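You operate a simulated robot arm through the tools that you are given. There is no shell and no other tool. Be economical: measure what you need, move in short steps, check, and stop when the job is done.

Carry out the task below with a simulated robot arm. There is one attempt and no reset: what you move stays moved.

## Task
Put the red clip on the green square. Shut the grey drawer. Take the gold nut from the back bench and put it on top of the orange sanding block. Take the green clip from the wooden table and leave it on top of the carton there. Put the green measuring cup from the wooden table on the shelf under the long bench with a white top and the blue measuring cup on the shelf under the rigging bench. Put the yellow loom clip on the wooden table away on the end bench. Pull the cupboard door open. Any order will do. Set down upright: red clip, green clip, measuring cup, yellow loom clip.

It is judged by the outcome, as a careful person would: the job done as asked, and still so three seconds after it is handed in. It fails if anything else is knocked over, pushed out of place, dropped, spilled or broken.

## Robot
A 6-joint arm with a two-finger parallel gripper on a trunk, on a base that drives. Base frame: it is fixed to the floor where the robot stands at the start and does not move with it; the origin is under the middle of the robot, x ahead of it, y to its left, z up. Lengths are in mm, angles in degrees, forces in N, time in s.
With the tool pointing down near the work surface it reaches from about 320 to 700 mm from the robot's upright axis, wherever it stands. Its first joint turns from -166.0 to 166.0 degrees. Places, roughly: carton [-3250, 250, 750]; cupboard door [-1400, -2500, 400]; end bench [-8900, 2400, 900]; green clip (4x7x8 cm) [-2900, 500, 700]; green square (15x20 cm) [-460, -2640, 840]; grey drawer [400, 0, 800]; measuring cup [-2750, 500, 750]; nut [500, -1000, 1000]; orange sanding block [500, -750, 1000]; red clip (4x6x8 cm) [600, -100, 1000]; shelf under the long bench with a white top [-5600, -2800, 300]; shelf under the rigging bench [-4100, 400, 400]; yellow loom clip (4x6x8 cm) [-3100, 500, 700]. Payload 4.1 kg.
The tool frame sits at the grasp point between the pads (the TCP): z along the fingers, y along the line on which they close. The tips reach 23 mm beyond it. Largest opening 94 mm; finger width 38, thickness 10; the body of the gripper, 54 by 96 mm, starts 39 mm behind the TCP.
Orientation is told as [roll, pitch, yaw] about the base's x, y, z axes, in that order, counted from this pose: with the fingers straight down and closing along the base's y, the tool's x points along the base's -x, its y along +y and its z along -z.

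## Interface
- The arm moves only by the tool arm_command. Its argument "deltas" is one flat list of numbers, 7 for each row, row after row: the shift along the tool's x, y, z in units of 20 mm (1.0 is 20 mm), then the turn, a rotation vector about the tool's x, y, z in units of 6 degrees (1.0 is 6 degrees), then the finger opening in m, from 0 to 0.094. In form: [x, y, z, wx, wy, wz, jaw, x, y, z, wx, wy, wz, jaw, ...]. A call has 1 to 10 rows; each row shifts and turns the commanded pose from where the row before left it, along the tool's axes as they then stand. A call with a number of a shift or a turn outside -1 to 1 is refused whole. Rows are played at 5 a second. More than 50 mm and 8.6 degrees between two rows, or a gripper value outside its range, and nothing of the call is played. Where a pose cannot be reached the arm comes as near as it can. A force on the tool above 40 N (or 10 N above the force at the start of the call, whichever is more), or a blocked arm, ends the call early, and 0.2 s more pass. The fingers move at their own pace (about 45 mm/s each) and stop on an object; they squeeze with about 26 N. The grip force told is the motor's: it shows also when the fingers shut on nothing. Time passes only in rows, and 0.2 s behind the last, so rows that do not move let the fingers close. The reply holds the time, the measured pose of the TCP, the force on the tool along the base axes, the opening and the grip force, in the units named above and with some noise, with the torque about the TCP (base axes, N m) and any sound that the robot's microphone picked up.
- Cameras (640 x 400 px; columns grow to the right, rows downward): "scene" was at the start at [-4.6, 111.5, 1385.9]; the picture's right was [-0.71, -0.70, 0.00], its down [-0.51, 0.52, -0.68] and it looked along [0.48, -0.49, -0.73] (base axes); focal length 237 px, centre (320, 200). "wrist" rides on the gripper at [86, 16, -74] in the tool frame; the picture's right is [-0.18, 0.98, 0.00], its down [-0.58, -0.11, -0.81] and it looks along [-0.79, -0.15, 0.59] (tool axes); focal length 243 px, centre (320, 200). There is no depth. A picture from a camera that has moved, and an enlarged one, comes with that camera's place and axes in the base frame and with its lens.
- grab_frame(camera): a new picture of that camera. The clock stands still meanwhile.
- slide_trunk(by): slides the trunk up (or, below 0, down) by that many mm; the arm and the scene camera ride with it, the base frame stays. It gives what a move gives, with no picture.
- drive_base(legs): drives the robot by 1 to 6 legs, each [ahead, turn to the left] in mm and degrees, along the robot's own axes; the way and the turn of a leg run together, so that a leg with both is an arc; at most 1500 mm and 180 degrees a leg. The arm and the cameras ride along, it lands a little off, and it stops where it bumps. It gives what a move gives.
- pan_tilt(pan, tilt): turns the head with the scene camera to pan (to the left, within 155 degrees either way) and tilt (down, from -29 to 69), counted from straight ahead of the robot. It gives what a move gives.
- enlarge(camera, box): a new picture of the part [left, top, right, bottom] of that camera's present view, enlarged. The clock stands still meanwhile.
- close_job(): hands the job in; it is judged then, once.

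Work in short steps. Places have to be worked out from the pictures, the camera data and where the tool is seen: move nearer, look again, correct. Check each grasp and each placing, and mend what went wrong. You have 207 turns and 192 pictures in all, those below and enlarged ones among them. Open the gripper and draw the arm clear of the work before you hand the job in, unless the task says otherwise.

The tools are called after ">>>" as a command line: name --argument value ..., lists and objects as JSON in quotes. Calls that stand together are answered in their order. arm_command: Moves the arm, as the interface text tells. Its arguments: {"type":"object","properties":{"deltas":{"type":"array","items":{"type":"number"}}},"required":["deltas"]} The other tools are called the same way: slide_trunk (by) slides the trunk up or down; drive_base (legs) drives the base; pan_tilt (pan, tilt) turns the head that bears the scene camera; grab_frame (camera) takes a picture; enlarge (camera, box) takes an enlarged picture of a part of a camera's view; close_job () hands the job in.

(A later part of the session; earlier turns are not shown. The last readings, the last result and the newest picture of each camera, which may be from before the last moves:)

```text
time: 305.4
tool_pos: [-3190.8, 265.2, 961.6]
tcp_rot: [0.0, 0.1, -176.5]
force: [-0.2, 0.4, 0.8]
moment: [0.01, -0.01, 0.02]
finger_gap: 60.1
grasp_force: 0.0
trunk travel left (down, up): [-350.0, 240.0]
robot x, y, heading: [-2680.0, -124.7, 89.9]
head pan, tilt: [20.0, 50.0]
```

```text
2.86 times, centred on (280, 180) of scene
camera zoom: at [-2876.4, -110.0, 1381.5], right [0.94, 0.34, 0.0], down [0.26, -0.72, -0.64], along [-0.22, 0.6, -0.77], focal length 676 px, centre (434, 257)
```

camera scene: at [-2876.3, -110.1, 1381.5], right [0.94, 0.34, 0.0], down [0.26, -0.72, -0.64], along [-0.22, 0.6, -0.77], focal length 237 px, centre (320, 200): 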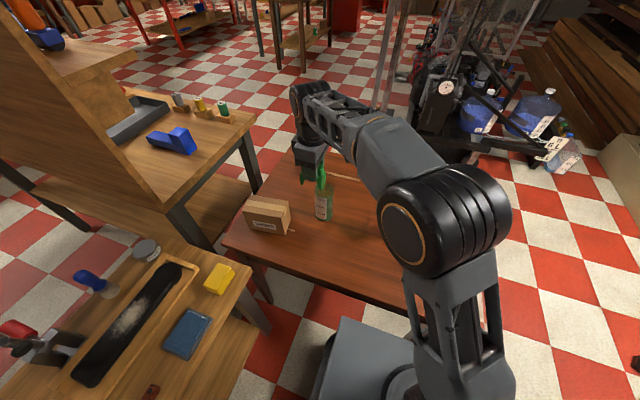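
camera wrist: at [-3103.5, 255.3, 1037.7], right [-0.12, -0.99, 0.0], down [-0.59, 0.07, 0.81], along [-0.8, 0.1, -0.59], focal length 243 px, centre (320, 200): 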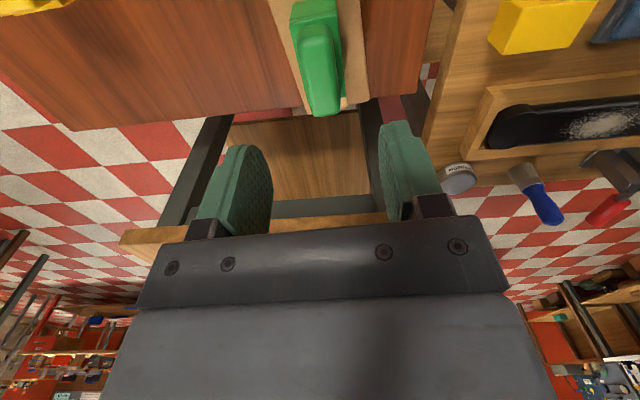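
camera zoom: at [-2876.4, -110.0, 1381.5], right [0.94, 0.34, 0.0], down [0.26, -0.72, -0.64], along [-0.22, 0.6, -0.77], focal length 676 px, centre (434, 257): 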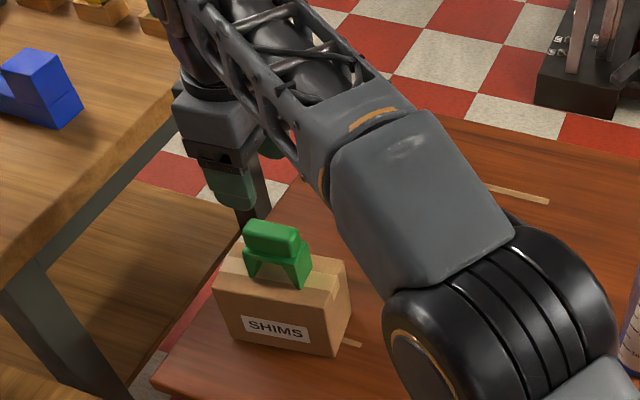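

Green clip stands on the carton. Next the blue cup (≈(-2790,347), 150 tall, ~66 mm wide). I'll grip cups with the hand pitched 45° so they can go under benches. Bring the hand over the near part of the table first.

>>> arm_command --deltas '[1, 0.2, -0.5, 0, 0, 0, 0.06, 1, 0.2, -0.5, 0, 0, 0, 0.06, 1, 0.2, 0, 0, 0, 0, 0.06, 1, 0.2, 0, 0, 0, 0, 0.06, 1, 0.2, 0, 0, 0, 0, 0.06, 1, 0.2, 0, 0, 0, 0, 0.06, 1, 0.2, 0, 0, 0, 0, 0.06, 1, 0.2, 0, 0, 0, 0, 0.06, 1, 0.2, 0, 0, 0, 0, 0.06, 1, 0.2, 0, 0, 0, 0, 0.06]'

>>> arm_command --deltas '[1, 0.3, 0, 0, 0, 0, 0.06, 1, 0.3, 0, 0, 0, 0, 0.06, 1, 0.3, 0, 0, 0, 0, 0.06, 1, 0.3, 0, 0, 0, 0, 0.06, 1, 0.3, 0, 0, 0, 0, 0.06, 1, 0.3, 0, 0, 0, 0, 0.06, 1, 0.3, 0, 0, 0, 0, 0.06, 1, 0.3, 0, 0, 0, 0, 0.06, 1, 0.3, 0, 0, 0, 0, 0.06, 1, 0.3, 0, 0, 0, 0, 0.06]'

>>> arm_command --deltas '[0, 0, 0, 0, 0, 1, 0.09, 0, 0, 0, 0, 0, 1, 0.09, 0, 0, 0, 0, 0, 1, 0.09, 0, 0, 0, 0, 0, 1, 0.09, 0, 0, 0, 0, 0, 1, 0.09, 0, 0, 0, 0, 0, 1, 0.09, 0, 0, 0, 0, 0, 1, 0.09, 0, 0, 0, 0, 0, 1, 0.09, 0, 0, 0, 0, 0, 1, 0.09, 0, 0, 0, 0, 0, 1, 0.09]'

>>> arm_command --deltas '[0, 0, 0, 0, 0, 1, 0.09, 0, 0, 0, 0, 0, 1, 0.09, 0, 0, 0, 0, 0, 1, 0.09, 0, 0, 0, 0, 0, 0.4, 0.09]'

```text
time: 307.6
tool_pos: [-2989.4, 236.9, 980.7]
tcp_rot: [-0.1, 0.0, -176.5]
force: [-0.3, 0.0, -0.8]
moment: [-0.02, 0.02, 0.03]
finger_gap: 60.0
grasp_force: 0.1
trunk travel left (down, up): [-350.0, 240.0]
robot x, y, heading: [-2685.1, -129.3, 90.2]
head pan, tilt: [20.0, 50.0]
```

```text
time: 309.8
tool_pos: [-2786.7, 188.7, 982.2]
tcp_rot: [-0.1, 0.0, -176.5]
force: [0.0, -0.2, 0.1]
moment: [0.03, 0.0, -0.02]
finger_gap: 60.0
grasp_force: 0.1
trunk travel left (down, up): [-350.0, 240.0]
robot x, y, heading: [-2681.2, -126.2, 90.4]
head pan, tilt: [20.0, 50.0]
```

```text
time: 312.0
tool_pos: [-2785.6, 190.3, 980.8]
tcp_rot: [-0.1, 0.0, 123.4]
force: [-0.1, 0.3, 0.2]
moment: [0.02, 0.02, 0.0]
finger_gap: 90.0
grasp_force: 0.0
trunk travel left (down, up): [-350.0, 240.0]
robot x, y, heading: [-2682.5, -123.1, 90.1]
head pan, tilt: [20.0, 50.0]
```

```text
time: 313.0
tool_pos: [-2786.7, 190.3, 981.2]
tcp_rot: [-0.2, -0.1, 102.9]
force: [-0.2, 0.7, 0.1]
moment: [0.01, 0.03, 0.01]
finger_gap: 89.9
grasp_force: 0.0
trunk travel left (down, up): [-350.0, 240.0]
robot x, y, heading: [-2685.1, -119.5, 90.2]
head pan, tilt: [20.0, 50.0]
```

Yaw to 92° (straight at the cup) and pitch up 45°.

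>>> arm_command --deltas '[0, 0, 0, 0, 0, 0.9, 0.09, 0, 0, 0, 0, 0, 0.9, 0.09, 0, 0, 0, 0, -1, 0, 0.09, 0, 0, 0, 0, -1, 0, 0.09, 0, 0, 0, 0, -1, 0, 0.09, 0, 0, 0, 0, -1, 0, 0.09, 0, 0, 0, 0, -1, 0, 0.09, 0, 0, 0, 0, -1, 0, 0.09, 0, 0, 0, 0, -1, 0, 0.09, 0, 0, 0, 0, -0.5, 0, 0.09]'

>>> grab_frame --camera "wrist"

>>> grab_frame --camera "scene"

```text
time: 315.2
tool_pos: [-2788.1, 198.4, 963.5]
tcp_rot: [-3.8, -41.0, 94.1]
force: [0.2, 0.5, -0.1]
moment: [-0.03, -0.01, 0.0]
finger_gap: 90.1
grasp_force: 0.1
out of reach, approached as far as the arm can: row 10
trunk travel left (down, up): [-350.0, 240.0]
robot x, y, heading: [-2685.1, -127.6, 90.5]
head pan, tilt: [20.0, 50.0]
```

```text
69 pictures are left
camera wrist: at [-2800.6, 85.0, 965.0], right [-0.99, 0.11, 0.07], down [0.06, -0.09, 0.99], along [0.12, 0.99, 0.08], focal length 243 px, centre (320, 200)
```

wrist: 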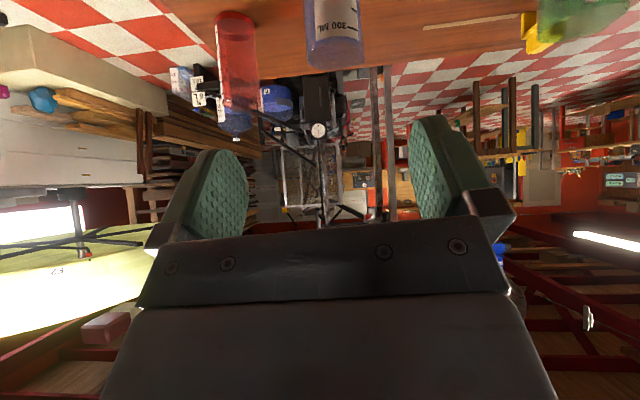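

```text
68 pictures are left
camera scene: at [-2876.1, -110.2, 1382.7], right [0.94, 0.34, 0.0], down [0.26, -0.72, -0.64], along [-0.22, 0.6, -0.77], focal length 237 px, centre (320, 200)
```

scene: 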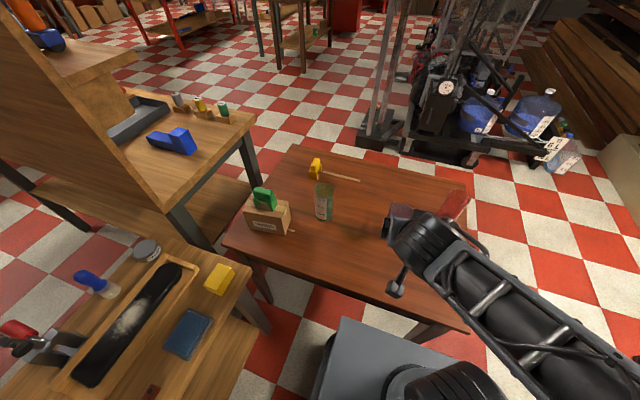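

Rim near z≈850. I'll grip ~20 mm under the rim: TCP (≈-2793,345,830). First go down in front of the cup.

>>> arm_command --deltas '[0.627, 0, 0.713, 0, 0, 0, 0.09, 0.627, 0, 0.713, 0, 0, 0, 0.09, 0.627, 0, 0.713, 0, 0, 0, 0.09, 0.627, 0, 0.713, 0, 0, 0, 0.09, 0.627, 0, 0.713, 0, 0, 0, 0.09, 0.627, 0, 0.713, 0, 0, 0, 0.09, 0.627, 0, 0.713, 0, 0, 0, 0.09]'

>>> grab_frame --camera "wrist"

```text
time: 316.8
tool_pos: [-2825.0, 251.4, 898.9]
tcp_rot: [-0.1, -45.1, 92.3]
force: [-0.2, -0.1, -0.2]
moment: [-0.04, 0.01, 0.03]
finger_gap: 89.8
grasp_force: 0.0
out of reach, approached as far as the arm can: row 1, 2, 3, 4, 5, 6, 7
trunk travel left (down, up): [-350.0, 240.0]
robot x, y, heading: [-2682.4, -124.1, 90.3]
head pan, tilt: [20.0, 50.0]
```

```text
67 pictures are left
camera wrist: at [-2835.9, 137.4, 891.9], right [-0.99, 0.09, 0.13], down [0.11, -0.15, 0.98], along [0.11, 0.98, 0.14], focal length 243 px, centre (320, 200)
```

wrist: 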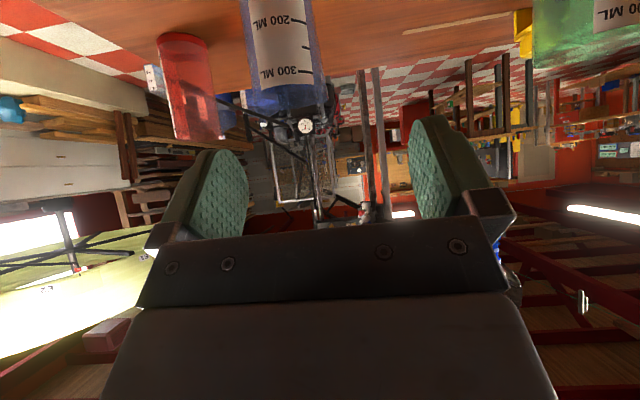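

Too close to the robot for this pitch; back the base 140 mm, then continue.

>>> drive_base --legs '[[-140, 0]]'

>>> arm_command --deltas '[-0.8, -0.8, 0.8, 0, 0, 0, 0.09, -0.8, -0.8, 0.8, 0, 0, 0, 0.09, -0.3, 0, 0.8, 0, 0, 0, 0.09, 0, 0, 0.9, 0, 0, 0, 0.09, 0.3, 0, 0.8, 0, 0, 0, 0.09]'

>>> grab_frame --camera "wrist"

```text
time: 318.1
tool_pos: [-2824.8, 111.0, 898.2]
tcp_rot: [-0.1, -45.0, 92.3]
force: [-1.0, 0.9, 0.4]
moment: [-0.02, -0.04, 0.0]
finger_gap: 90.0
grasp_force: 0.1
trunk travel left (down, up): [-350.0, 240.0]
robot x, y, heading: [-2678.8, -258.8, 90.0]
head pan, tilt: [20.0, 50.0]
```

```text
time: 319.3
tool_pos: [-2795.6, 192.3, 863.6]
tcp_rot: [-0.1, -45.0, 92.3]
force: [-0.8, 0.2, -0.2]
moment: [0.02, -0.02, 0.0]
finger_gap: 89.9
grasp_force: 0.0
trunk travel left (down, up): [-350.0, 240.0]
robot x, y, heading: [-2682.4, -262.7, 90.0]
head pan, tilt: [20.0, 50.0]
```

```text
66 pictures are left
camera wrist: at [-2806.5, 79.7, 856.9], right [-0.99, 0.09, 0.13], down [0.11, -0.15, 0.98], along [0.11, 0.98, 0.14], focal length 243 px, centre (320, 200)
```

wrist: 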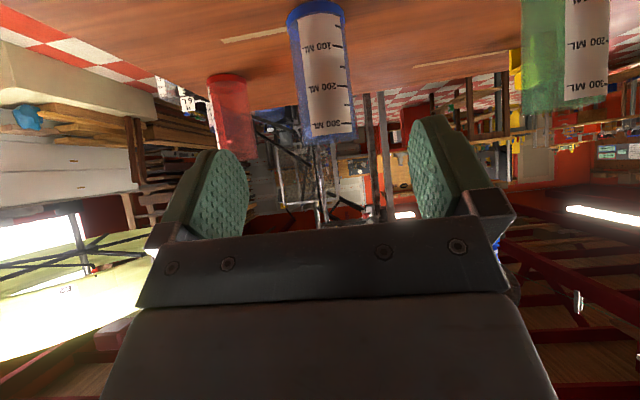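

Cup ≈(-2794,345), rim z≈837. Approach in a straight diagonal to (−2795,343,822).

>>> arm_command --deltas '[-0.55, -0.04, 0.97, 0, 0, 0, 0.092, -0.55, -0.04, 0.97, 0, 0, 0, 0.092, -0.55, -0.04, 0.97, 0, 0, 0, 0.092, -0.55, -0.04, 0.97, 0, 0, 0, 0.092, -0.55, -0.04, 0.97, 0, 0, 0, 0.092]'

>>> grab_frame --camera "wrist"

>>> enlarge --camera "scene" --box '[320, 140, 520, 300]'

```text
time: 320.5
tool_pos: [-2795.6, 301.4, 832.8]
tcp_rot: [0.0, -45.0, 92.3]
force: [-0.3, -1.1, 0.3]
moment: [-0.01, 0.0, -0.03]
finger_gap: 92.1
grasp_force: 0.1
trunk travel left (down, up): [-350.0, 240.0]
robot x, y, heading: [-2684.4, -264.4, 90.2]
head pan, tilt: [20.0, 50.0]
```

```text
65 pictures are left
camera wrist: at [-2806.9, 186.9, 827.0], right [-0.99, 0.09, 0.13], down [0.11, -0.15, 0.98], along [0.11, 0.98, 0.14], focal length 243 px, centre (320, 200)
```

wrist: 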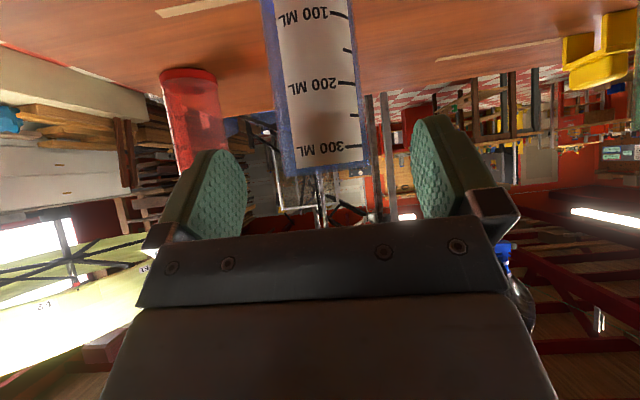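

```text
2.50 times, centred on (420, 220) of scene
camera zoom: at [-2875.7, -250.0, 1381.6], right [0.94, 0.35, 0.0], down [0.26, -0.72, -0.64], along [-0.22, 0.6, -0.77], focal length 592 px, centre (70, 150)
```

zoom: 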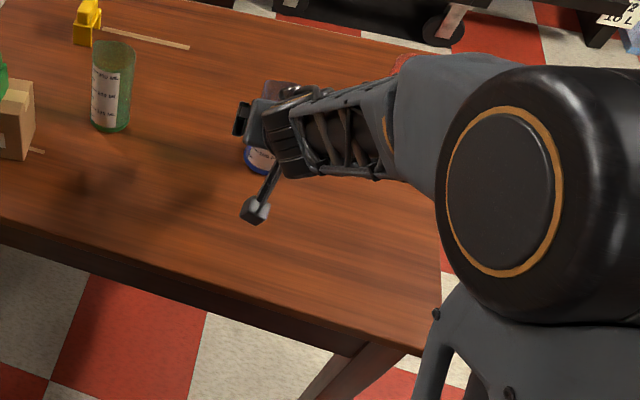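

>>> arm_command --deltas '[-0.34, -0.1, 0.7, 0, 0, 0, 0.092, -0.34, -0.1, 0.7, 0, 0, 0, 0.092, -0.34, 0, 0.7, 0, 0, 0, 0.092, 0, 0, 0, 0, 0, 0, 0.092]'

>>> grab_frame --camera "wrist"

```text
time: 321.5
tool_pos: [-2795.4, 345.5, 818.4]
tcp_rot: [-0.1, -45.0, 92.2]
force: [-0.1, 0.5, -0.7]
moment: [0.01, -0.01, 0.02]
finger_gap: 92.1
grasp_force: 0.1
trunk travel left (down, up): [-350.0, 240.0]
robot x, y, heading: [-2683.8, -262.8, 90.3]
head pan, tilt: [20.0, 50.0]
```

```text
63 pictures are left
camera wrist: at [-2804.8, 231.7, 811.9], right [-0.99, 0.09, 0.13], down [0.11, -0.15, 0.98], along [0.11, 0.98, 0.14], focal length 243 px, centre (320, 200)
```

wrist: 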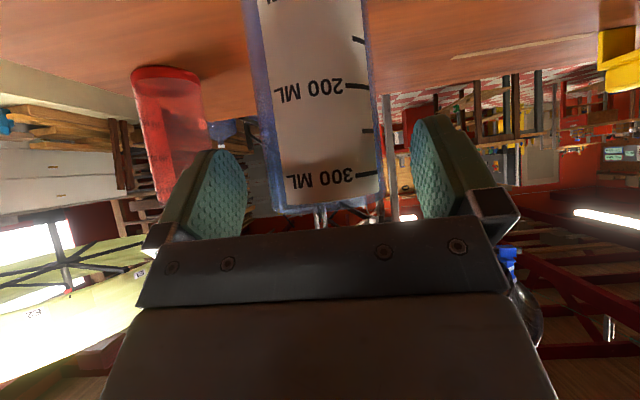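

Cup is between the fingers with its rim below the palm. Close.

>>> arm_command --deltas '[0, 0, 0, 0, 0, 0, 0.06, 0, 0, 0, 0, 0, 0, 0.04, 0, 0, 0, 0, 0, 0, 0.04, 0, 0, 0, 0, 0, 0, 0.04]'

>>> grab_frame --camera "wrist"

```text
time: 322.5
tool_pos: [-2794.2, 345.7, 819.3]
tcp_rot: [-0.1, -45.0, 92.3]
force: [0.0, 0.0, 0.7]
moment: [0.0, 0.01, -0.02]
finger_gap: 60.9
grasp_force: 25.8
trunk travel left (down, up): [-350.0, 240.0]
robot x, y, heading: [-2680.3, -263.3, 90.2]
head pan, tilt: [20.0, 50.0]
```

```text
62 pictures are left
camera wrist: at [-2804.8, 231.4, 811.9], right [-0.99, 0.09, 0.13], down [0.11, -0.15, 0.98], along [0.11, 0.98, 0.14], focal length 243 px, centre (320, 200)
```

wrist: 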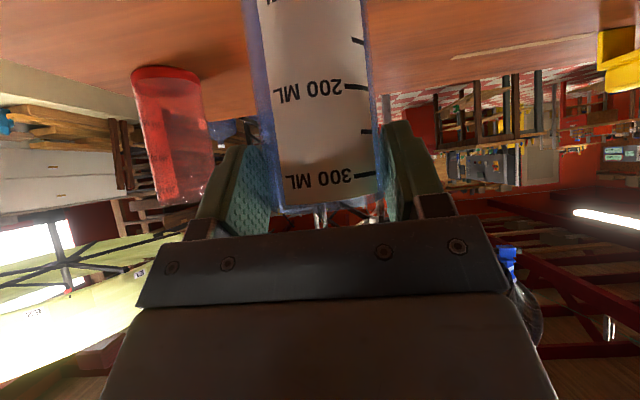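

Gripped at 61 mm. Lift with the trunk and back out in moderate legs.

>>> slide_trunk --by 150

>>> drive_base --legs '[[-100, 0], [-300, 0], [-300, 0], [-300, 0], [-240, 0]]'

>>> drive_base --legs '[[0, 15], [0, 15], [0, 15], [0, 15], [0, 15], [0, 15]]'

>>> pan_tilt --pan -45 --tilt 25

>>> grab_frame --camera "scene"

```text
time: 324.3
tool_pos: [-2793.5, 345.0, 968.3]
tcp_rot: [0.0, -45.0, 92.3]
force: [-0.7, 0.0, -0.1]
moment: [0.0, 0.01, 0.0]
finger_gap: 60.7
grasp_force: 26.1
trunk travel left (down, up): [-500.0, 90.0]
robot x, y, heading: [-2682.9, -259.1, 90.2]
head pan, tilt: [20.0, 50.0]
```

```text
time: 331.7
tool_pos: [-2789.4, -890.4, 969.3]
tcp_rot: [-0.1, -45.0, 92.4]
force: [-0.3, 0.2, -0.8]
moment: [0.03, 0.01, -0.01]
finger_gap: 60.7
grasp_force: 25.7
trunk travel left (down, up): [-500.0, 90.0]
robot x, y, heading: [-2678.4, -1498.6, 90.4]
head pan, tilt: [20.0, 50.0]
```

```text
time: 337.4
tool_pos: [-3285.7, -1612.4, 969.4]
tcp_rot: [-0.1, -45.1, -177.6]
force: [-0.1, 0.0, -0.8]
moment: [-0.01, 0.0, 0.0]
finger_gap: 60.9
grasp_force: 26.5
trunk travel left (down, up): [-500.0, 90.0]
robot x, y, heading: [-2679.4, -1499.7, -179.9]
head pan, tilt: [20.0, 50.0]
```

```text
time: 338.8
tool_pos: [-3287.0, -1612.2, 968.7]
tcp_rot: [0.0, -45.0, -177.6]
force: [-0.5, 0.2, -0.1]
moment: [0.02, -0.02, -0.01]
finger_gap: 60.6
grasp_force: 26.3
trunk travel left (down, up): [-500.0, 90.0]
robot x, y, heading: [-2680.3, -1500.3, -179.7]
head pan, tilt: [-45.0, 25.0]
```

```text
61 pictures are left
camera scene: at [-2683.2, -1599.0, 1569.0], right [0.7, 0.71, 0.0], down [0.3, -0.3, -0.91], along [-0.64, 0.64, -0.42], focal length 237 px, centre (320, 200)
```

scene: 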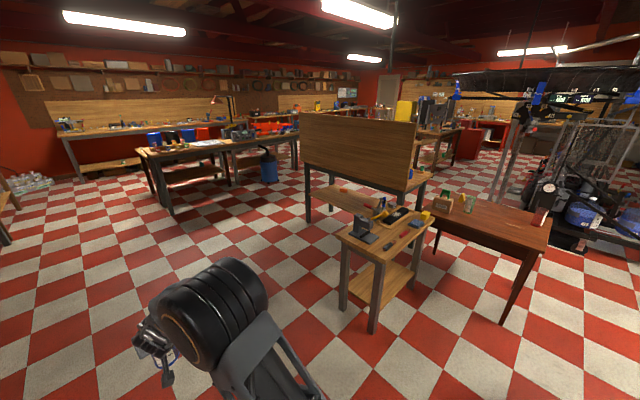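

Good overview: rigging bench shelf front edge at y≈130–190, spanning x -4690…-3400. I drive west, then north to about (-4080,-430).

>>> drive_base --legs '[[200, 0], [400, 0], [400, 0], [400, 0]]'

>>> drive_base --legs '[[0, -15], [0, -15], [0, -15], [0, -15], [0, -15], [0, -15]]'

>>> drive_base --legs '[[200, 0], [300, 0], [300, 0], [150, 0]]'

>>> pan_tilt --pan 0 --tilt 40

>>> grab_frame --camera "scene"

```text
time: 346.7
tool_pos: [-4691.7, -1615.9, 968.0]
tcp_rot: [-0.1, -44.9, -177.7]
force: [0.2, 0.0, -0.5]
moment: [-0.01, 0.0, -0.01]
finger_gap: 60.6
grasp_force: 26.1
trunk travel left (down, up): [-500.0, 90.0]
robot x, y, heading: [-4081.6, -1505.4, -180.1]
head pan, tilt: [-45.0, 25.0]
```

```text
time: 352.4
tool_pos: [-4197.3, -897.2, 968.8]
tcp_rot: [-0.1, -45.0, 92.5]
force: [0.7, -0.4, -1.4]
moment: [-0.04, -0.01, -0.01]
finger_gap: 60.5
grasp_force: 26.5
trunk travel left (down, up): [-500.0, 90.0]
robot x, y, heading: [-4080.5, -1506.4, 90.6]
head pan, tilt: [-45.0, 25.0]
```

```text
time: 358.3
tool_pos: [-4204.0, 55.1, 968.1]
tcp_rot: [0.0, -44.9, 92.7]
force: [-0.8, 0.0, -0.5]
moment: [-0.01, -0.01, -0.01]
finger_gap: 60.7
grasp_force: 25.9
trunk travel left (down, up): [-500.0, 90.0]
robot x, y, heading: [-4088.2, -558.5, 90.4]
head pan, tilt: [-45.0, 25.0]
```

```text
time: 359.4
tool_pos: [-4203.8, 53.2, 969.0]
tcp_rot: [-0.1, -44.8, 92.5]
force: [-0.3, -0.2, -1.5]
moment: [0.0, -0.03, -0.01]
finger_gap: 60.6
grasp_force: 26.1
trunk travel left (down, up): [-500.0, 90.0]
robot x, y, heading: [-4088.5, -556.0, 90.5]
head pan, tilt: [0.0, 40.0]
```

```text
60 pictures are left
camera scene: at [-4256.4, -528.1, 1545.8], right [1.0, 0.01, 0.0], down [0.0, -0.64, -0.77], along [-0.01, 0.77, -0.64], focal length 237 px, centre (320, 200)
```

scene: 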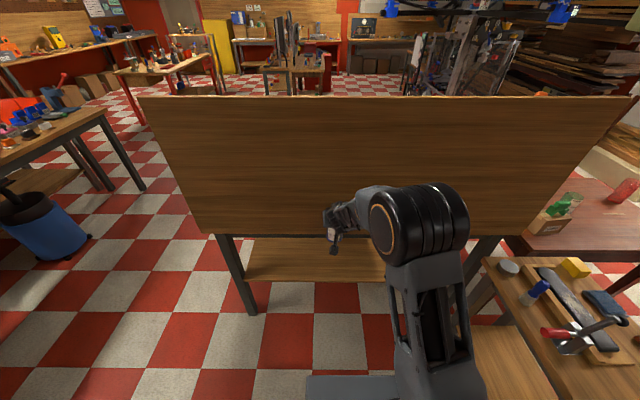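

Panel bottom ≈744, shelf front edge y≈177, z≈400. Lower the trunk 430 and check from the wrist.

>>> slide_trunk --by -430

>>> grab_frame --camera "wrist"

>>> grab_frame --camera "scene"

```text
refused: -430 is not a number from -400 to 400
```

```text
59 pictures are left
camera wrist: at [-4214.0, -59.4, 961.9], right [-0.99, 0.09, 0.13], down [0.11, -0.15, 0.98], along [0.11, 0.98, 0.14], focal length 243 px, centre (320, 200)
```

wrist: 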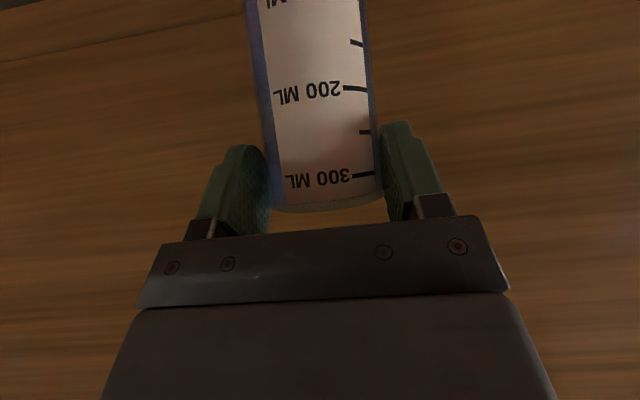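

```text
58 pictures are left
camera scene: at [-4256.4, -528.1, 1545.8], right [1.0, 0.01, 0.0], down [0.0, -0.64, -0.77], along [-0.01, 0.77, -0.64], focal length 237 px, centre (320, 200)
```

scene: 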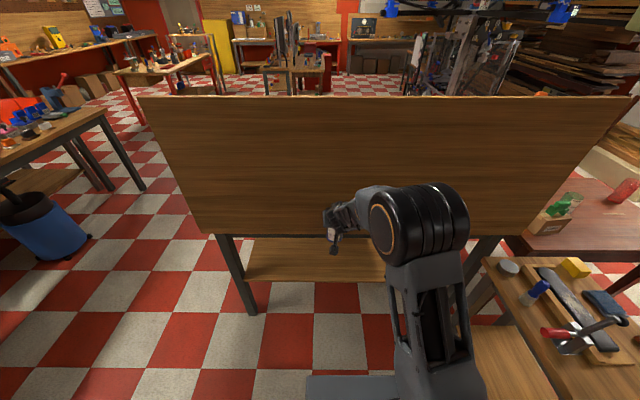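

>>> slide_trunk --by -400

>>> grab_frame --camera "wrist"

>>> grab_frame --camera "scene"

```text
time: 363.2
tool_pos: [-4203.7, 53.6, 567.7]
tcp_rot: [-0.1, -44.9, 92.6]
force: [0.3, 0.3, -1.6]
moment: [-0.04, 0.03, 0.01]
finger_gap: 60.7
grasp_force: 26.2
trunk travel left (down, up): [-100.0, 490.0]
robot x, y, heading: [-4090.2, -551.3, 90.7]
head pan, tilt: [0.0, 40.0]
```

```text
57 pictures are left
camera wrist: at [-4213.9, -59.5, 561.9], right [-0.99, 0.09, 0.13], down [0.11, -0.15, 0.98], along [0.11, 0.98, 0.14], focal length 243 px, centre (320, 200)
```

wrist: 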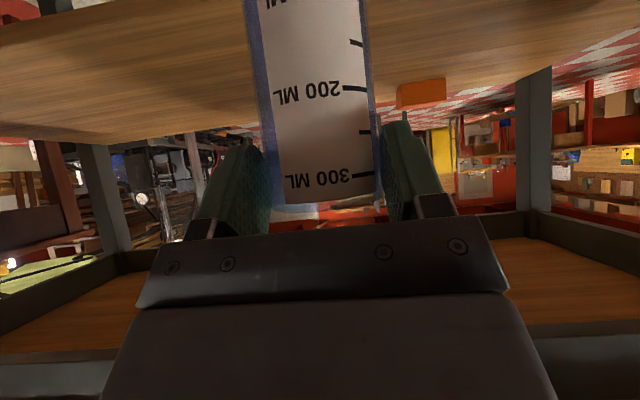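

```text
56 pictures are left
camera scene: at [-4256.4, -528.1, 1145.8], right [1.0, 0.01, 0.0], down [0.01, -0.64, -0.77], along [-0.01, 0.77, -0.64], focal length 237 px, centre (320, 200)
```

scene: 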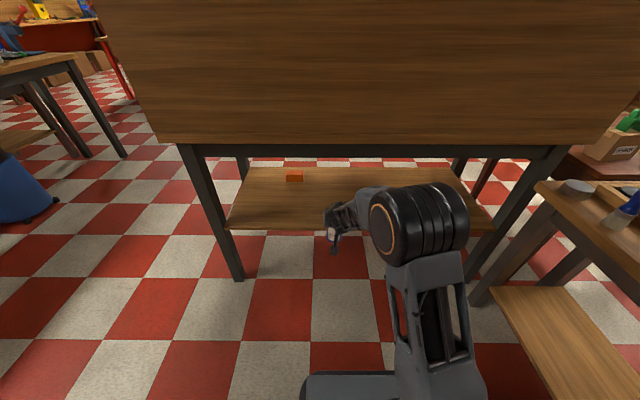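

Shelf top ≈410 at front edge y≈171; free space around x≈-4200. Lower 28 mm and drive in 190 mm.

>>> slide_trunk --by -26

>>> drive_base --legs '[[95, 0], [95, 0]]'

>>> grab_frame --camera "scene"

>>> grab_frame --camera "wrist"

```text
time: 363.9
tool_pos: [-4203.7, 54.7, 543.3]
tcp_rot: [-0.2, -45.1, 92.5]
force: [0.0, -0.3, 0.5]
moment: [-0.03, 0.03, 0.02]
finger_gap: 60.7
grasp_force: 26.2
trunk travel left (down, up): [-74.0, 516.0]
robot x, y, heading: [-4088.8, -553.0, 90.5]
head pan, tilt: [0.0, 40.0]
```

```text
time: 365.8
tool_pos: [-4204.4, 245.3, 542.8]
tcp_rot: [-0.1, -45.0, 92.5]
force: [0.2, 0.6, -1.2]
moment: [0.0, -0.01, 0.01]
finger_gap: 60.8
grasp_force: 26.1
trunk travel left (down, up): [-74.0, 516.0]
robot x, y, heading: [-4093.2, -362.9, 90.2]
head pan, tilt: [0.0, 40.0]
```

```text
55 pictures are left
camera scene: at [-4257.8, -337.2, 1119.7], right [1.0, 0.01, 0.0], down [0.0, -0.64, -0.77], along [-0.01, 0.77, -0.64], focal length 237 px, centre (320, 200)
```

scene: 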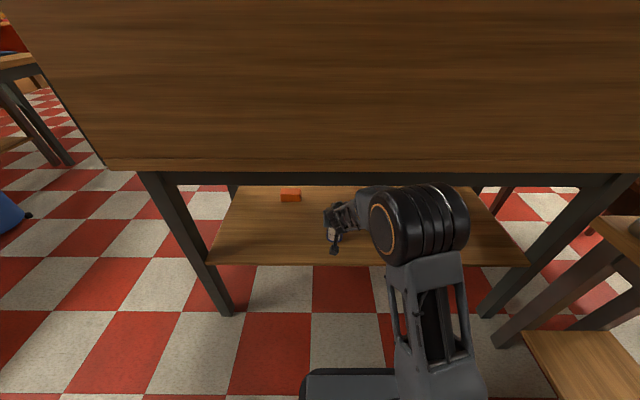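

```text
54 pictures are left
camera wrist: at [-4215.1, 131.4, 535.9], right [-0.99, 0.09, 0.13], down [0.11, -0.15, 0.98], along [0.11, 0.98, 0.14], focal length 243 px, centre (320, 200)
```

wrist: 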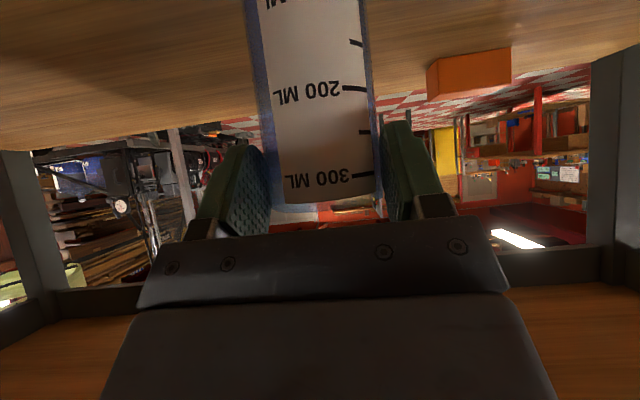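

Cup is over the shelf (y 214–276). Lower gently by arm.

>>> arm_command --deltas '[0.18, 0, 0.18, 0, 0, 0, 0.04, 0.18, 0, 0.18, 0, 0, 0, 0.04, 0.11, 0, 0.11, 0, 0, 0, 0.04, 0.11, 0, 0.11, 0, 0, 0, 0.04, 0.11, 0, 0.11, 0, 0, 0, 0.04]'

```text
time: 367.0
tool_pos: [-4204.4, 245.9, 523.7]
tcp_rot: [-0.1, -45.1, 92.6]
force: [-2.2, 1.1, 19.9]
moment: [0.45, 0.07, -0.01]
finger_gap: 60.5
grasp_force: 25.7
trunk travel left (down, up): [-74.0, 516.0]
robot x, y, heading: [-4089.4, -362.9, 90.4]
head pan, tilt: [0.0, 40.0]
```

Contact at the predicted height. Open and back straight out.

>>> arm_command --deltas '[-0.05, 0, -0.05, 0, 0, 0, 0.07, 0, 0, 0, 0, 0, 0, 0.092, 0, 0, 0, 0, 0, 0, 0.092, 0, 0, 0, 0, 0, 0, 0.092]'

>>> drive_base --legs '[[-60, 0], [-240, 0]]'

>>> grab_frame --camera "wrist"

```text
time: 368.0
tool_pos: [-4204.2, 244.8, 524.3]
tcp_rot: [-0.1, -44.9, 92.5]
force: [0.5, 0.2, 0.6]
moment: [0.01, -0.02, -0.03]
finger_gap: 92.3
grasp_force: 0.0
trunk travel left (down, up): [-74.0, 516.0]
robot x, y, heading: [-4091.2, -362.6, 90.3]
head pan, tilt: [0.0, 40.0]
```

```text
time: 370.4
tool_pos: [-4201.8, -57.6, 524.9]
tcp_rot: [-0.1, -44.9, 92.4]
force: [-0.4, -0.4, 0.5]
moment: [0.01, 0.02, 0.01]
finger_gap: 92.1
grasp_force: 0.0
trunk travel left (down, up): [-74.0, 516.0]
robot x, y, heading: [-4085.9, -663.1, 90.5]
head pan, tilt: [0.0, 40.0]
```

```text
53 pictures are left
camera wrist: at [-4212.3, -170.4, 517.8], right [-0.99, 0.09, 0.13], down [0.11, -0.15, 0.98], along [0.11, 0.98, 0.14], focal length 243 px, centre (320, 200)
```

wrist: 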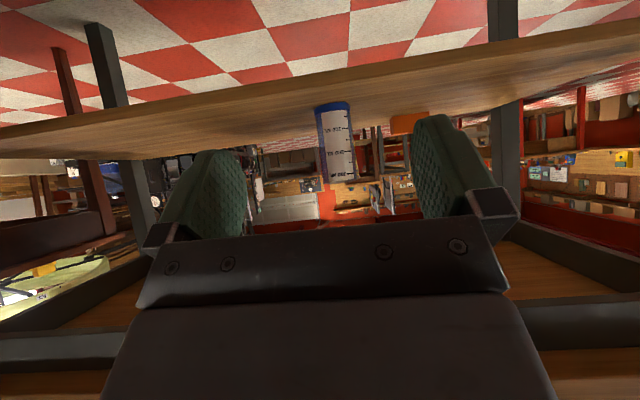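

Blue cup stands on the rigging bench shelf. Raise and go back for the green cup.

>>> slide_trunk --by 400

>>> drive_base --legs '[[-840, 0], [0, -90], [1406, 0], [0, 90], [1180, 0]]'

>>> pan_tilt --pan 20 --tilt 45

>>> grab_frame --camera "scene"

```text
time: 374.2
tool_pos: [-4201.6, -56.2, 924.9]
tcp_rot: [-0.2, -44.8, 92.5]
force: [-0.1, -0.4, 0.0]
moment: [0.02, 0.02, -0.02]
finger_gap: 91.8
grasp_force: 0.1
trunk travel left (down, up): [-474.0, 116.0]
robot x, y, heading: [-4089.1, -666.1, 90.3]
head pan, tilt: [0.0, 40.0]
```

```text
time: 388.2
tool_pos: [-2160.9, -1375.1, 923.9]
tcp_rot: [0.2, -44.4, 2.9]
force: [-7.0, -2.9, 6.2]
moment: [0.23, 0.2, 0.32]
finger_gap: 90.8
grasp_force: 0.0
trunk travel left (down, up): [-474.0, 116.0]
robot x, y, heading: [-2766.1, -1489.7, 0.5]
head pan, tilt: [0.0, 40.0]
stopped in leg 3: the force on the tool passed its limit at 192 N (the readings are from after the stop); the commanded pose is now the measured one
```

```text
time: 389.0
tool_pos: [-2160.1, -1374.7, 923.4]
tcp_rot: [0.1, -44.6, 2.9]
force: [-8.8, -3.0, 7.5]
moment: [0.24, 0.17, 0.36]
finger_gap: 90.6
grasp_force: 0.0
trunk travel left (down, up): [-474.0, 116.0]
robot x, y, heading: [-2763.9, -1490.8, 0.5]
head pan, tilt: [20.0, 45.0]
```

```text
52 pictures are left
camera scene: at [-2752.7, -1295.9, 1512.6], right [0.35, -0.94, 0.0], down [-0.66, -0.25, -0.71], along [0.66, 0.25, -0.71], focal length 237 px, centre (320, 200)
```

scene: 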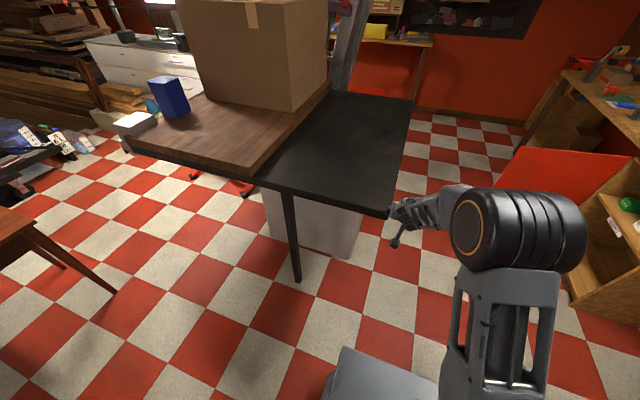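

The hand bumped the black table's corner. Back off at once and check it.

>>> drive_base --legs '[[-250, 0]]'

>>> grab_frame --camera "scene"

>>> grab_frame --camera "wrist"

```text
time: 390.9
tool_pos: [-2411.6, -1376.3, 924.1]
tcp_rot: [0.1, -44.4, 2.8]
force: [0.5, 0.7, -0.1]
moment: [-0.04, 0.01, -0.04]
finger_gap: 92.1
grasp_force: 0.0
trunk travel left (down, up): [-474.0, 116.0]
robot x, y, heading: [-3018.4, -1496.0, 0.6]
head pan, tilt: [20.0, 45.0]
```

```text
51 pictures are left
camera scene: at [-3003.3, -1297.9, 1512.5], right [0.35, -0.94, 0.0], down [-0.66, -0.25, -0.71], along [0.66, 0.25, -0.71], focal length 237 px, centre (320, 200)
```

scene: 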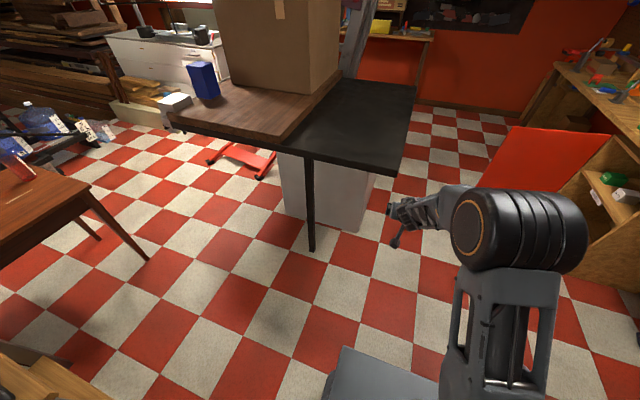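

```text
50 pictures are left
camera wrist: at [-2525.5, -1365.7, 917.7], right [0.08, 0.99, 0.13], down [-0.14, -0.12, 0.98], along [0.99, -0.1, 0.13], focal length 243 px, centre (320, 200)
```

wrist: 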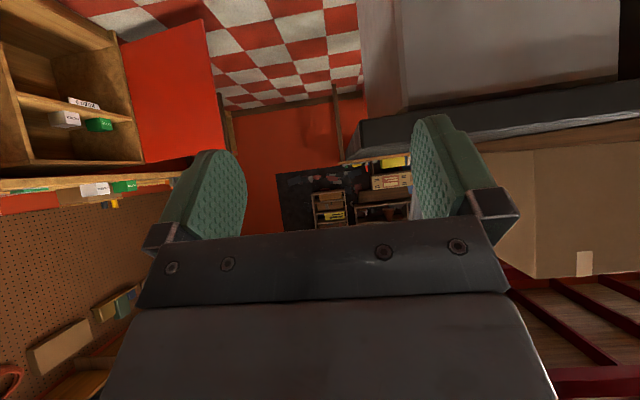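

Nothing seems displaced. I take a diagonal route instead, keeping clear of that table.

>>> drive_base --legs '[[0, 44.5], [464, 0], [0, 45], [980, 0]]'

>>> grab_frame --camera "scene"

>>> grab_frame --camera "wrist"

```text
time: 402.4
tool_pos: [-2777.0, 418.1, 923.7]
tcp_rot: [0.1, -44.4, 91.5]
force: [-0.1, -0.2, 0.3]
moment: [0.01, 0.04, -0.02]
finger_gap: 92.0
grasp_force: 0.0
trunk travel left (down, up): [-474.0, 116.0]
robot x, y, heading: [-2676.2, -191.2, 89.3]
head pan, tilt: [20.0, 45.0]
```

```text
49 pictures are left
camera scene: at [-2868.3, -169.8, 1512.5], right [0.94, 0.33, 0.0], down [0.23, -0.67, -0.71], along [-0.23, 0.67, -0.71], focal length 237 px, centre (320, 200)
```

scene: 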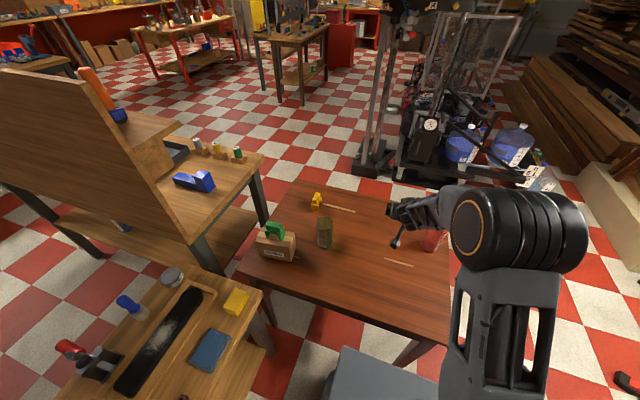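

```text
48 pictures are left
camera wrist: at [-2789.3, 303.6, 917.6], right [-0.99, 0.1, 0.13], down [0.11, -0.15, 0.98], along [0.12, 0.98, 0.13], focal length 243 px, centre (320, 200)
```

wrist: 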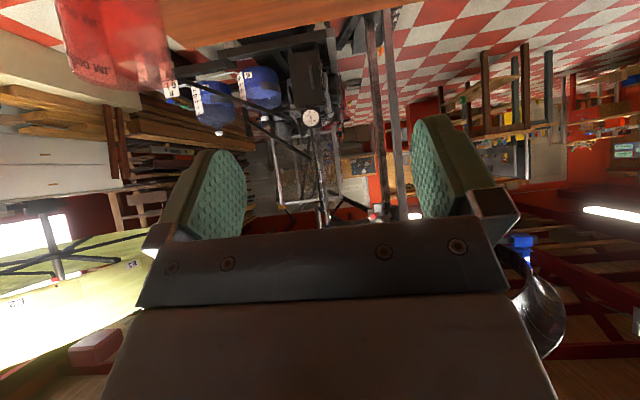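

Green cup ≈(-3031,352). Swing the hand to a pre-position (-2955,237,868) and yaw it to ~123°.

>>> arm_command --deltas '[0.81, 0.91, -0.43, 0, 0, 0, 0.092, 0.81, 0.91, -0.43, 0, 0, 0, 0.092, 0.81, 0.91, -0.43, 0, 0, 0, 0.092, 0.81, 0.91, -0.43, 0, 0, 0, 0.092, 0.81, 0.91, -0.43, 0, 0, 0, 0.092, 0.81, 0.91, -0.43, 0, 0, 0, 0.092, 0.81, 0.91, -0.43, 0, 0, 0, 0.092, 0.81, 0.91, -0.43, 0, 0, 0, 0.092, 0.81, 0.91, -0.43, 0, 0, 0, 0.092, 0.81, 0.91, -0.43, 0, 0, 0, 0.092]'

>>> arm_command --deltas '[0, 0, 0, -0.62, 0, -0.62, 0.092, 0, 0, 0, -0.62, 0, -0.62, 0.092, 0, 0, 0, -0.62, 0, -0.62, 0.092, 0, 0, 0, -0.62, 0, -0.62, 0.092, 0, 0, 0, -0.62, 0, -0.62, 0.092, 0, 0, 0, -0.62, 0, -0.62, 0.092]'

>>> grab_frame --camera "wrist"

```text
time: 404.6
tool_pos: [-2954.3, 234.9, 871.5]
tcp_rot: [0.1, -44.4, 91.5]
force: [-0.6, -0.1, 0.0]
moment: [-0.01, 0.04, 0.03]
finger_gap: 91.9
grasp_force: 0.1
trunk travel left (down, up): [-474.0, 116.0]
robot x, y, heading: [-2675.7, -188.4, 89.5]
head pan, tilt: [20.0, 45.0]
```

```text
time: 406.0
tool_pos: [-2969.2, 222.4, 870.3]
tcp_rot: [0.5, -44.6, 122.4]
force: [0.0, -0.2, 0.2]
moment: [0.01, 0.0, -0.01]
finger_gap: 91.9
grasp_force: 0.1
out of reach, approached as far as the arm can: row 6
trunk travel left (down, up): [-474.0, 116.0]
robot x, y, heading: [-2672.7, -190.9, 89.3]
head pan, tilt: [20.0, 45.0]
```

```text
47 pictures are left
camera wrist: at [-2920.4, 118.6, 865.2], right [-0.9, -0.42, 0.14], down [0.18, -0.07, 0.98], along [-0.41, 0.9, 0.13], focal length 243 px, centre (320, 200)
```

wrist: 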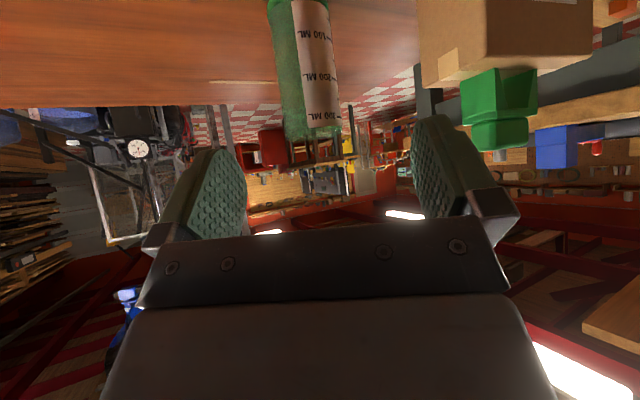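

Cup is ~18 mm right of the hand's axis. Approach to 45 mm short while correcting.

>>> arm_command --deltas '[-0.43, -0.18, 0.96, 0, 0, 0, 0.092, -0.43, -0.18, 0.96, 0, 0, 0, 0.092, -0.43, -0.18, 0.96, 0, 0, 0, 0.092, -0.43, -0.18, 0.96, 0, 0, 0, 0.092, -0.43, -0.18, 0.96, 0, 0, 0, 0.092]'

>>> grab_frame --camera "wrist"

```text
time: 407.2
tool_pos: [-3016.6, 307.3, 832.4]
tcp_rot: [-0.2, -44.4, 122.9]
force: [-0.4, -0.1, -1.0]
moment: [0.01, -0.02, -0.01]
finger_gap: 91.9
grasp_force: 0.0
out of reach, approached as far as the arm can: row 1, 2
trunk travel left (down, up): [-474.0, 116.0]
robot x, y, heading: [-2673.7, -188.5, 89.6]
head pan, tilt: [20.0, 45.0]
```

```text
46 pictures are left
camera wrist: at [-2966.6, 203.2, 826.7], right [-0.9, -0.42, 0.13], down [0.17, -0.07, 0.98], along [-0.41, 0.9, 0.13], focal length 243 px, centre (320, 200)
```

wrist: 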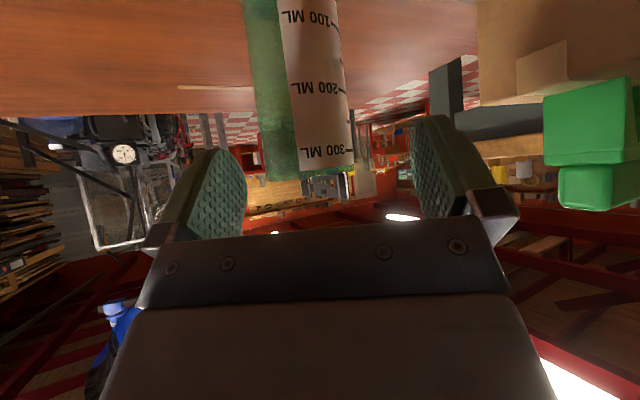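

>>> arm_command --deltas '[-0.3, -0.45, 0.3, 0, 0, 0, 0.092, -0.35, 0, 0.7, 0, 0, 0, 0.092, -0.35, 0, 0.7, 0, 0, 0, 0.092, -0.35, 0, 0.7, 0, 0, 0, 0.092, 0, 0, 0, 0, 0, 0, 0.092]'

>>> grab_frame --camera "wrist"

```text
time: 408.4
tool_pos: [-3041.9, 349.3, 815.3]
tcp_rot: [0.6, -44.4, 122.9]
force: [-0.3, 0.0, -0.6]
moment: [0.01, -0.01, 0.0]
finger_gap: 91.9
grasp_force: 0.2
out of reach, approached as far as the arm can: row 1
trunk travel left (down, up): [-474.0, 116.0]
robot x, y, heading: [-2673.2, -187.2, 89.2]
head pan, tilt: [20.0, 45.0]
```

```text
45 pictures are left
camera wrist: at [-2992.9, 246.3, 809.7], right [-0.89, -0.43, 0.14], down [0.18, -0.06, 0.98], along [-0.41, 0.9, 0.13], focal length 243 px, centre (320, 200)
```

wrist: 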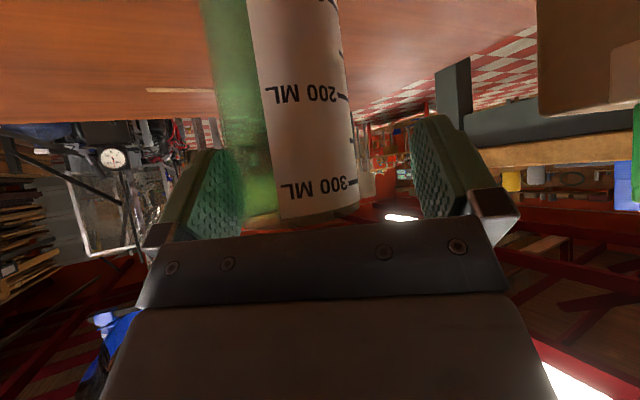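

The cup sits off toward one finger (wrist limit blocked the shift). I yaw back ~8° and then shift 15 mm sideways.

>>> arm_command --deltas '[0, -0.1, 0, 0.5, 0, 0.5, 0.092, 0, -0.2, 0, 0.45, 0, 0.45, 0.092, 0, -0.3, 0, 0, 0, 0, 0.092, 0, -0.25, 0, 0, 0, 0, 0.092]'

>>> grab_frame --camera "wrist"

```text
time: 409.4
tool_pos: [-3026.1, 357.9, 815.6]
tcp_rot: [0.4, -44.4, 114.8]
force: [0.2, -0.4, -0.1]
moment: [0.02, 0.01, -0.02]
finger_gap: 92.0
grasp_force: 0.1
trunk travel left (down, up): [-474.0, 116.0]
robot x, y, heading: [-2673.8, -188.9, 89.3]
head pan, tilt: [20.0, 45.0]
```

```text
44 pictures are left
camera wrist: at [-2992.6, 248.2, 810.0], right [-0.94, -0.3, 0.13], down [0.17, -0.09, 0.98], along [-0.28, 0.95, 0.13], focal length 243 px, centre (320, 200)
```

wrist: 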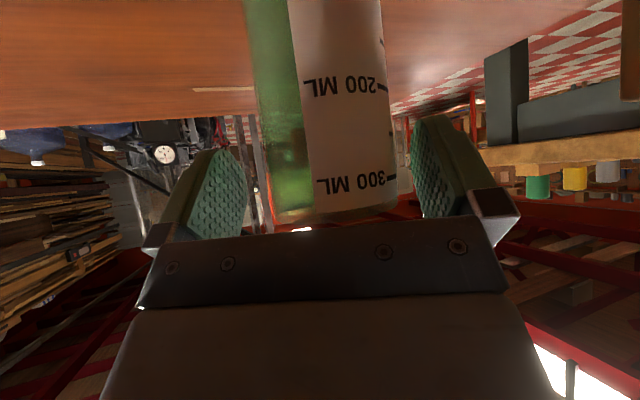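

Centred. Close.

>>> arm_command --deltas '[0, 0.1, 0, 0, 0, 0, 0.08, 0, 0, 0, 0, 0, 0, 0.05, 0, 0, 0, 0, 0, 0, 0.04, 0, 0, 0, 0, 0, 0, 0.04, 0, 0, 0, 0, 0, 0, 0.04]'

>>> slide_trunk --by 90

>>> grab_frame --camera "wrist"

```text
time: 410.6
tool_pos: [-3029.2, 356.9, 815.0]
tcp_rot: [0.4, -44.4, 114.8]
force: [-0.8, -0.4, 0.2]
moment: [0.01, 0.01, 0.0]
finger_gap: 61.0
grasp_force: 25.6
trunk travel left (down, up): [-474.0, 116.0]
robot x, y, heading: [-2672.4, -189.3, 89.2]
head pan, tilt: [20.0, 45.0]
```

```text
time: 411.9
tool_pos: [-3028.6, 357.0, 905.0]
tcp_rot: [0.3, -44.6, 114.8]
force: [0.0, -0.8, -0.5]
moment: [0.0, 0.0, -0.02]
finger_gap: 60.4
grasp_force: 26.3
trunk travel left (down, up): [-564.0, 26.0]
robot x, y, heading: [-2674.1, -188.6, 89.1]
head pan, tilt: [20.0, 45.0]
```

```text
43 pictures are left
camera wrist: at [-2994.9, 247.2, 899.9], right [-0.94, -0.3, 0.13], down [0.17, -0.09, 0.98], along [-0.28, 0.95, 0.13], focal length 243 px, centre (320, 200)
```

wrist: 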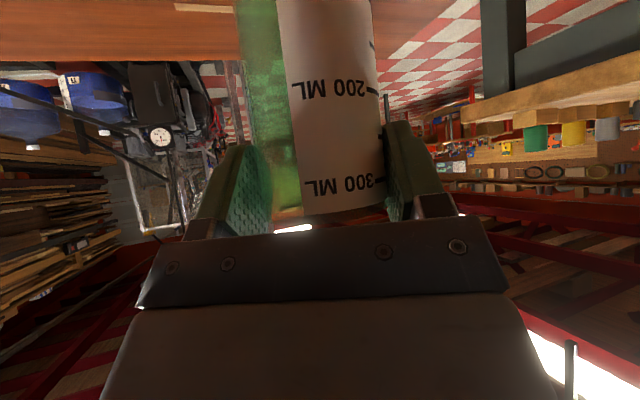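

Held. Swing the hand right (and yaw back) so the cup clears the workbench when backing out.

>>> arm_command --deltas '[0, -0.96, 0, 0.21, 0, 0.21, 0.04, 0, -0.96, 0, 0.21, 0, 0.21, 0.04, 0, -0.96, 0, 0.21, 0, 0.21, 0.04, 0, -0.96, 0, 0.21, 0, 0.21, 0.04, 0, -0.96, 0, 0.21, 0, 0.21, 0.04, 0, -0.96, 0, 0.21, 0, 0.21, 0.04, 0, -0.96, 0, 0.21, 0, 0.21, 0.04]'

>>> arm_command --deltas '[0, -0.96, 0, 0.21, 0, 0.21, 0.04, 0, -0.96, 0, 0.21, 0, 0.21, 0.04, 0, -0.96, 0, 0.21, 0, 0.21, 0.04, 0, -0.96, 0, 0.21, 0, 0.21, 0.04, 0, -0.96, 0, 0.21, 0, 0.21, 0.04, 0, -0.96, 0, 0.21, 0, 0.21, 0.04]'

>>> slide_trunk --by 26

```text
time: 413.4
tool_pos: [-2903.0, 403.4, 905.8]
tcp_rot: [0.3, -44.4, 102.4]
force: [-0.6, -0.5, -0.4]
moment: [0.0, 0.02, 0.03]
finger_gap: 60.8
grasp_force: 25.6
trunk travel left (down, up): [-564.0, 26.0]
robot x, y, heading: [-2675.6, -190.9, 89.3]
head pan, tilt: [20.0, 45.0]
```

```text
time: 414.9
tool_pos: [-2789.9, 418.4, 905.2]
tcp_rot: [0.2, -44.4, 91.9]
force: [-0.1, 0.5, -0.3]
moment: [-0.03, 0.02, -0.03]
finger_gap: 61.0
grasp_force: 25.6
trunk travel left (down, up): [-564.0, 26.0]
robot x, y, heading: [-2674.2, -187.8, 89.3]
head pan, tilt: [20.0, 45.0]
```

```text
time: 415.6
tool_pos: [-2790.0, 418.3, 930.6]
tcp_rot: [0.1, -44.5, 92.1]
force: [0.4, -0.9, -1.1]
moment: [-0.03, 0.02, 0.01]
finger_gap: 60.8
grasp_force: 25.7
trunk travel left (down, up): [-590.0, 0.0]
robot x, y, heading: [-2673.2, -192.6, 89.4]
head pan, tilt: [20.0, 45.0]
```

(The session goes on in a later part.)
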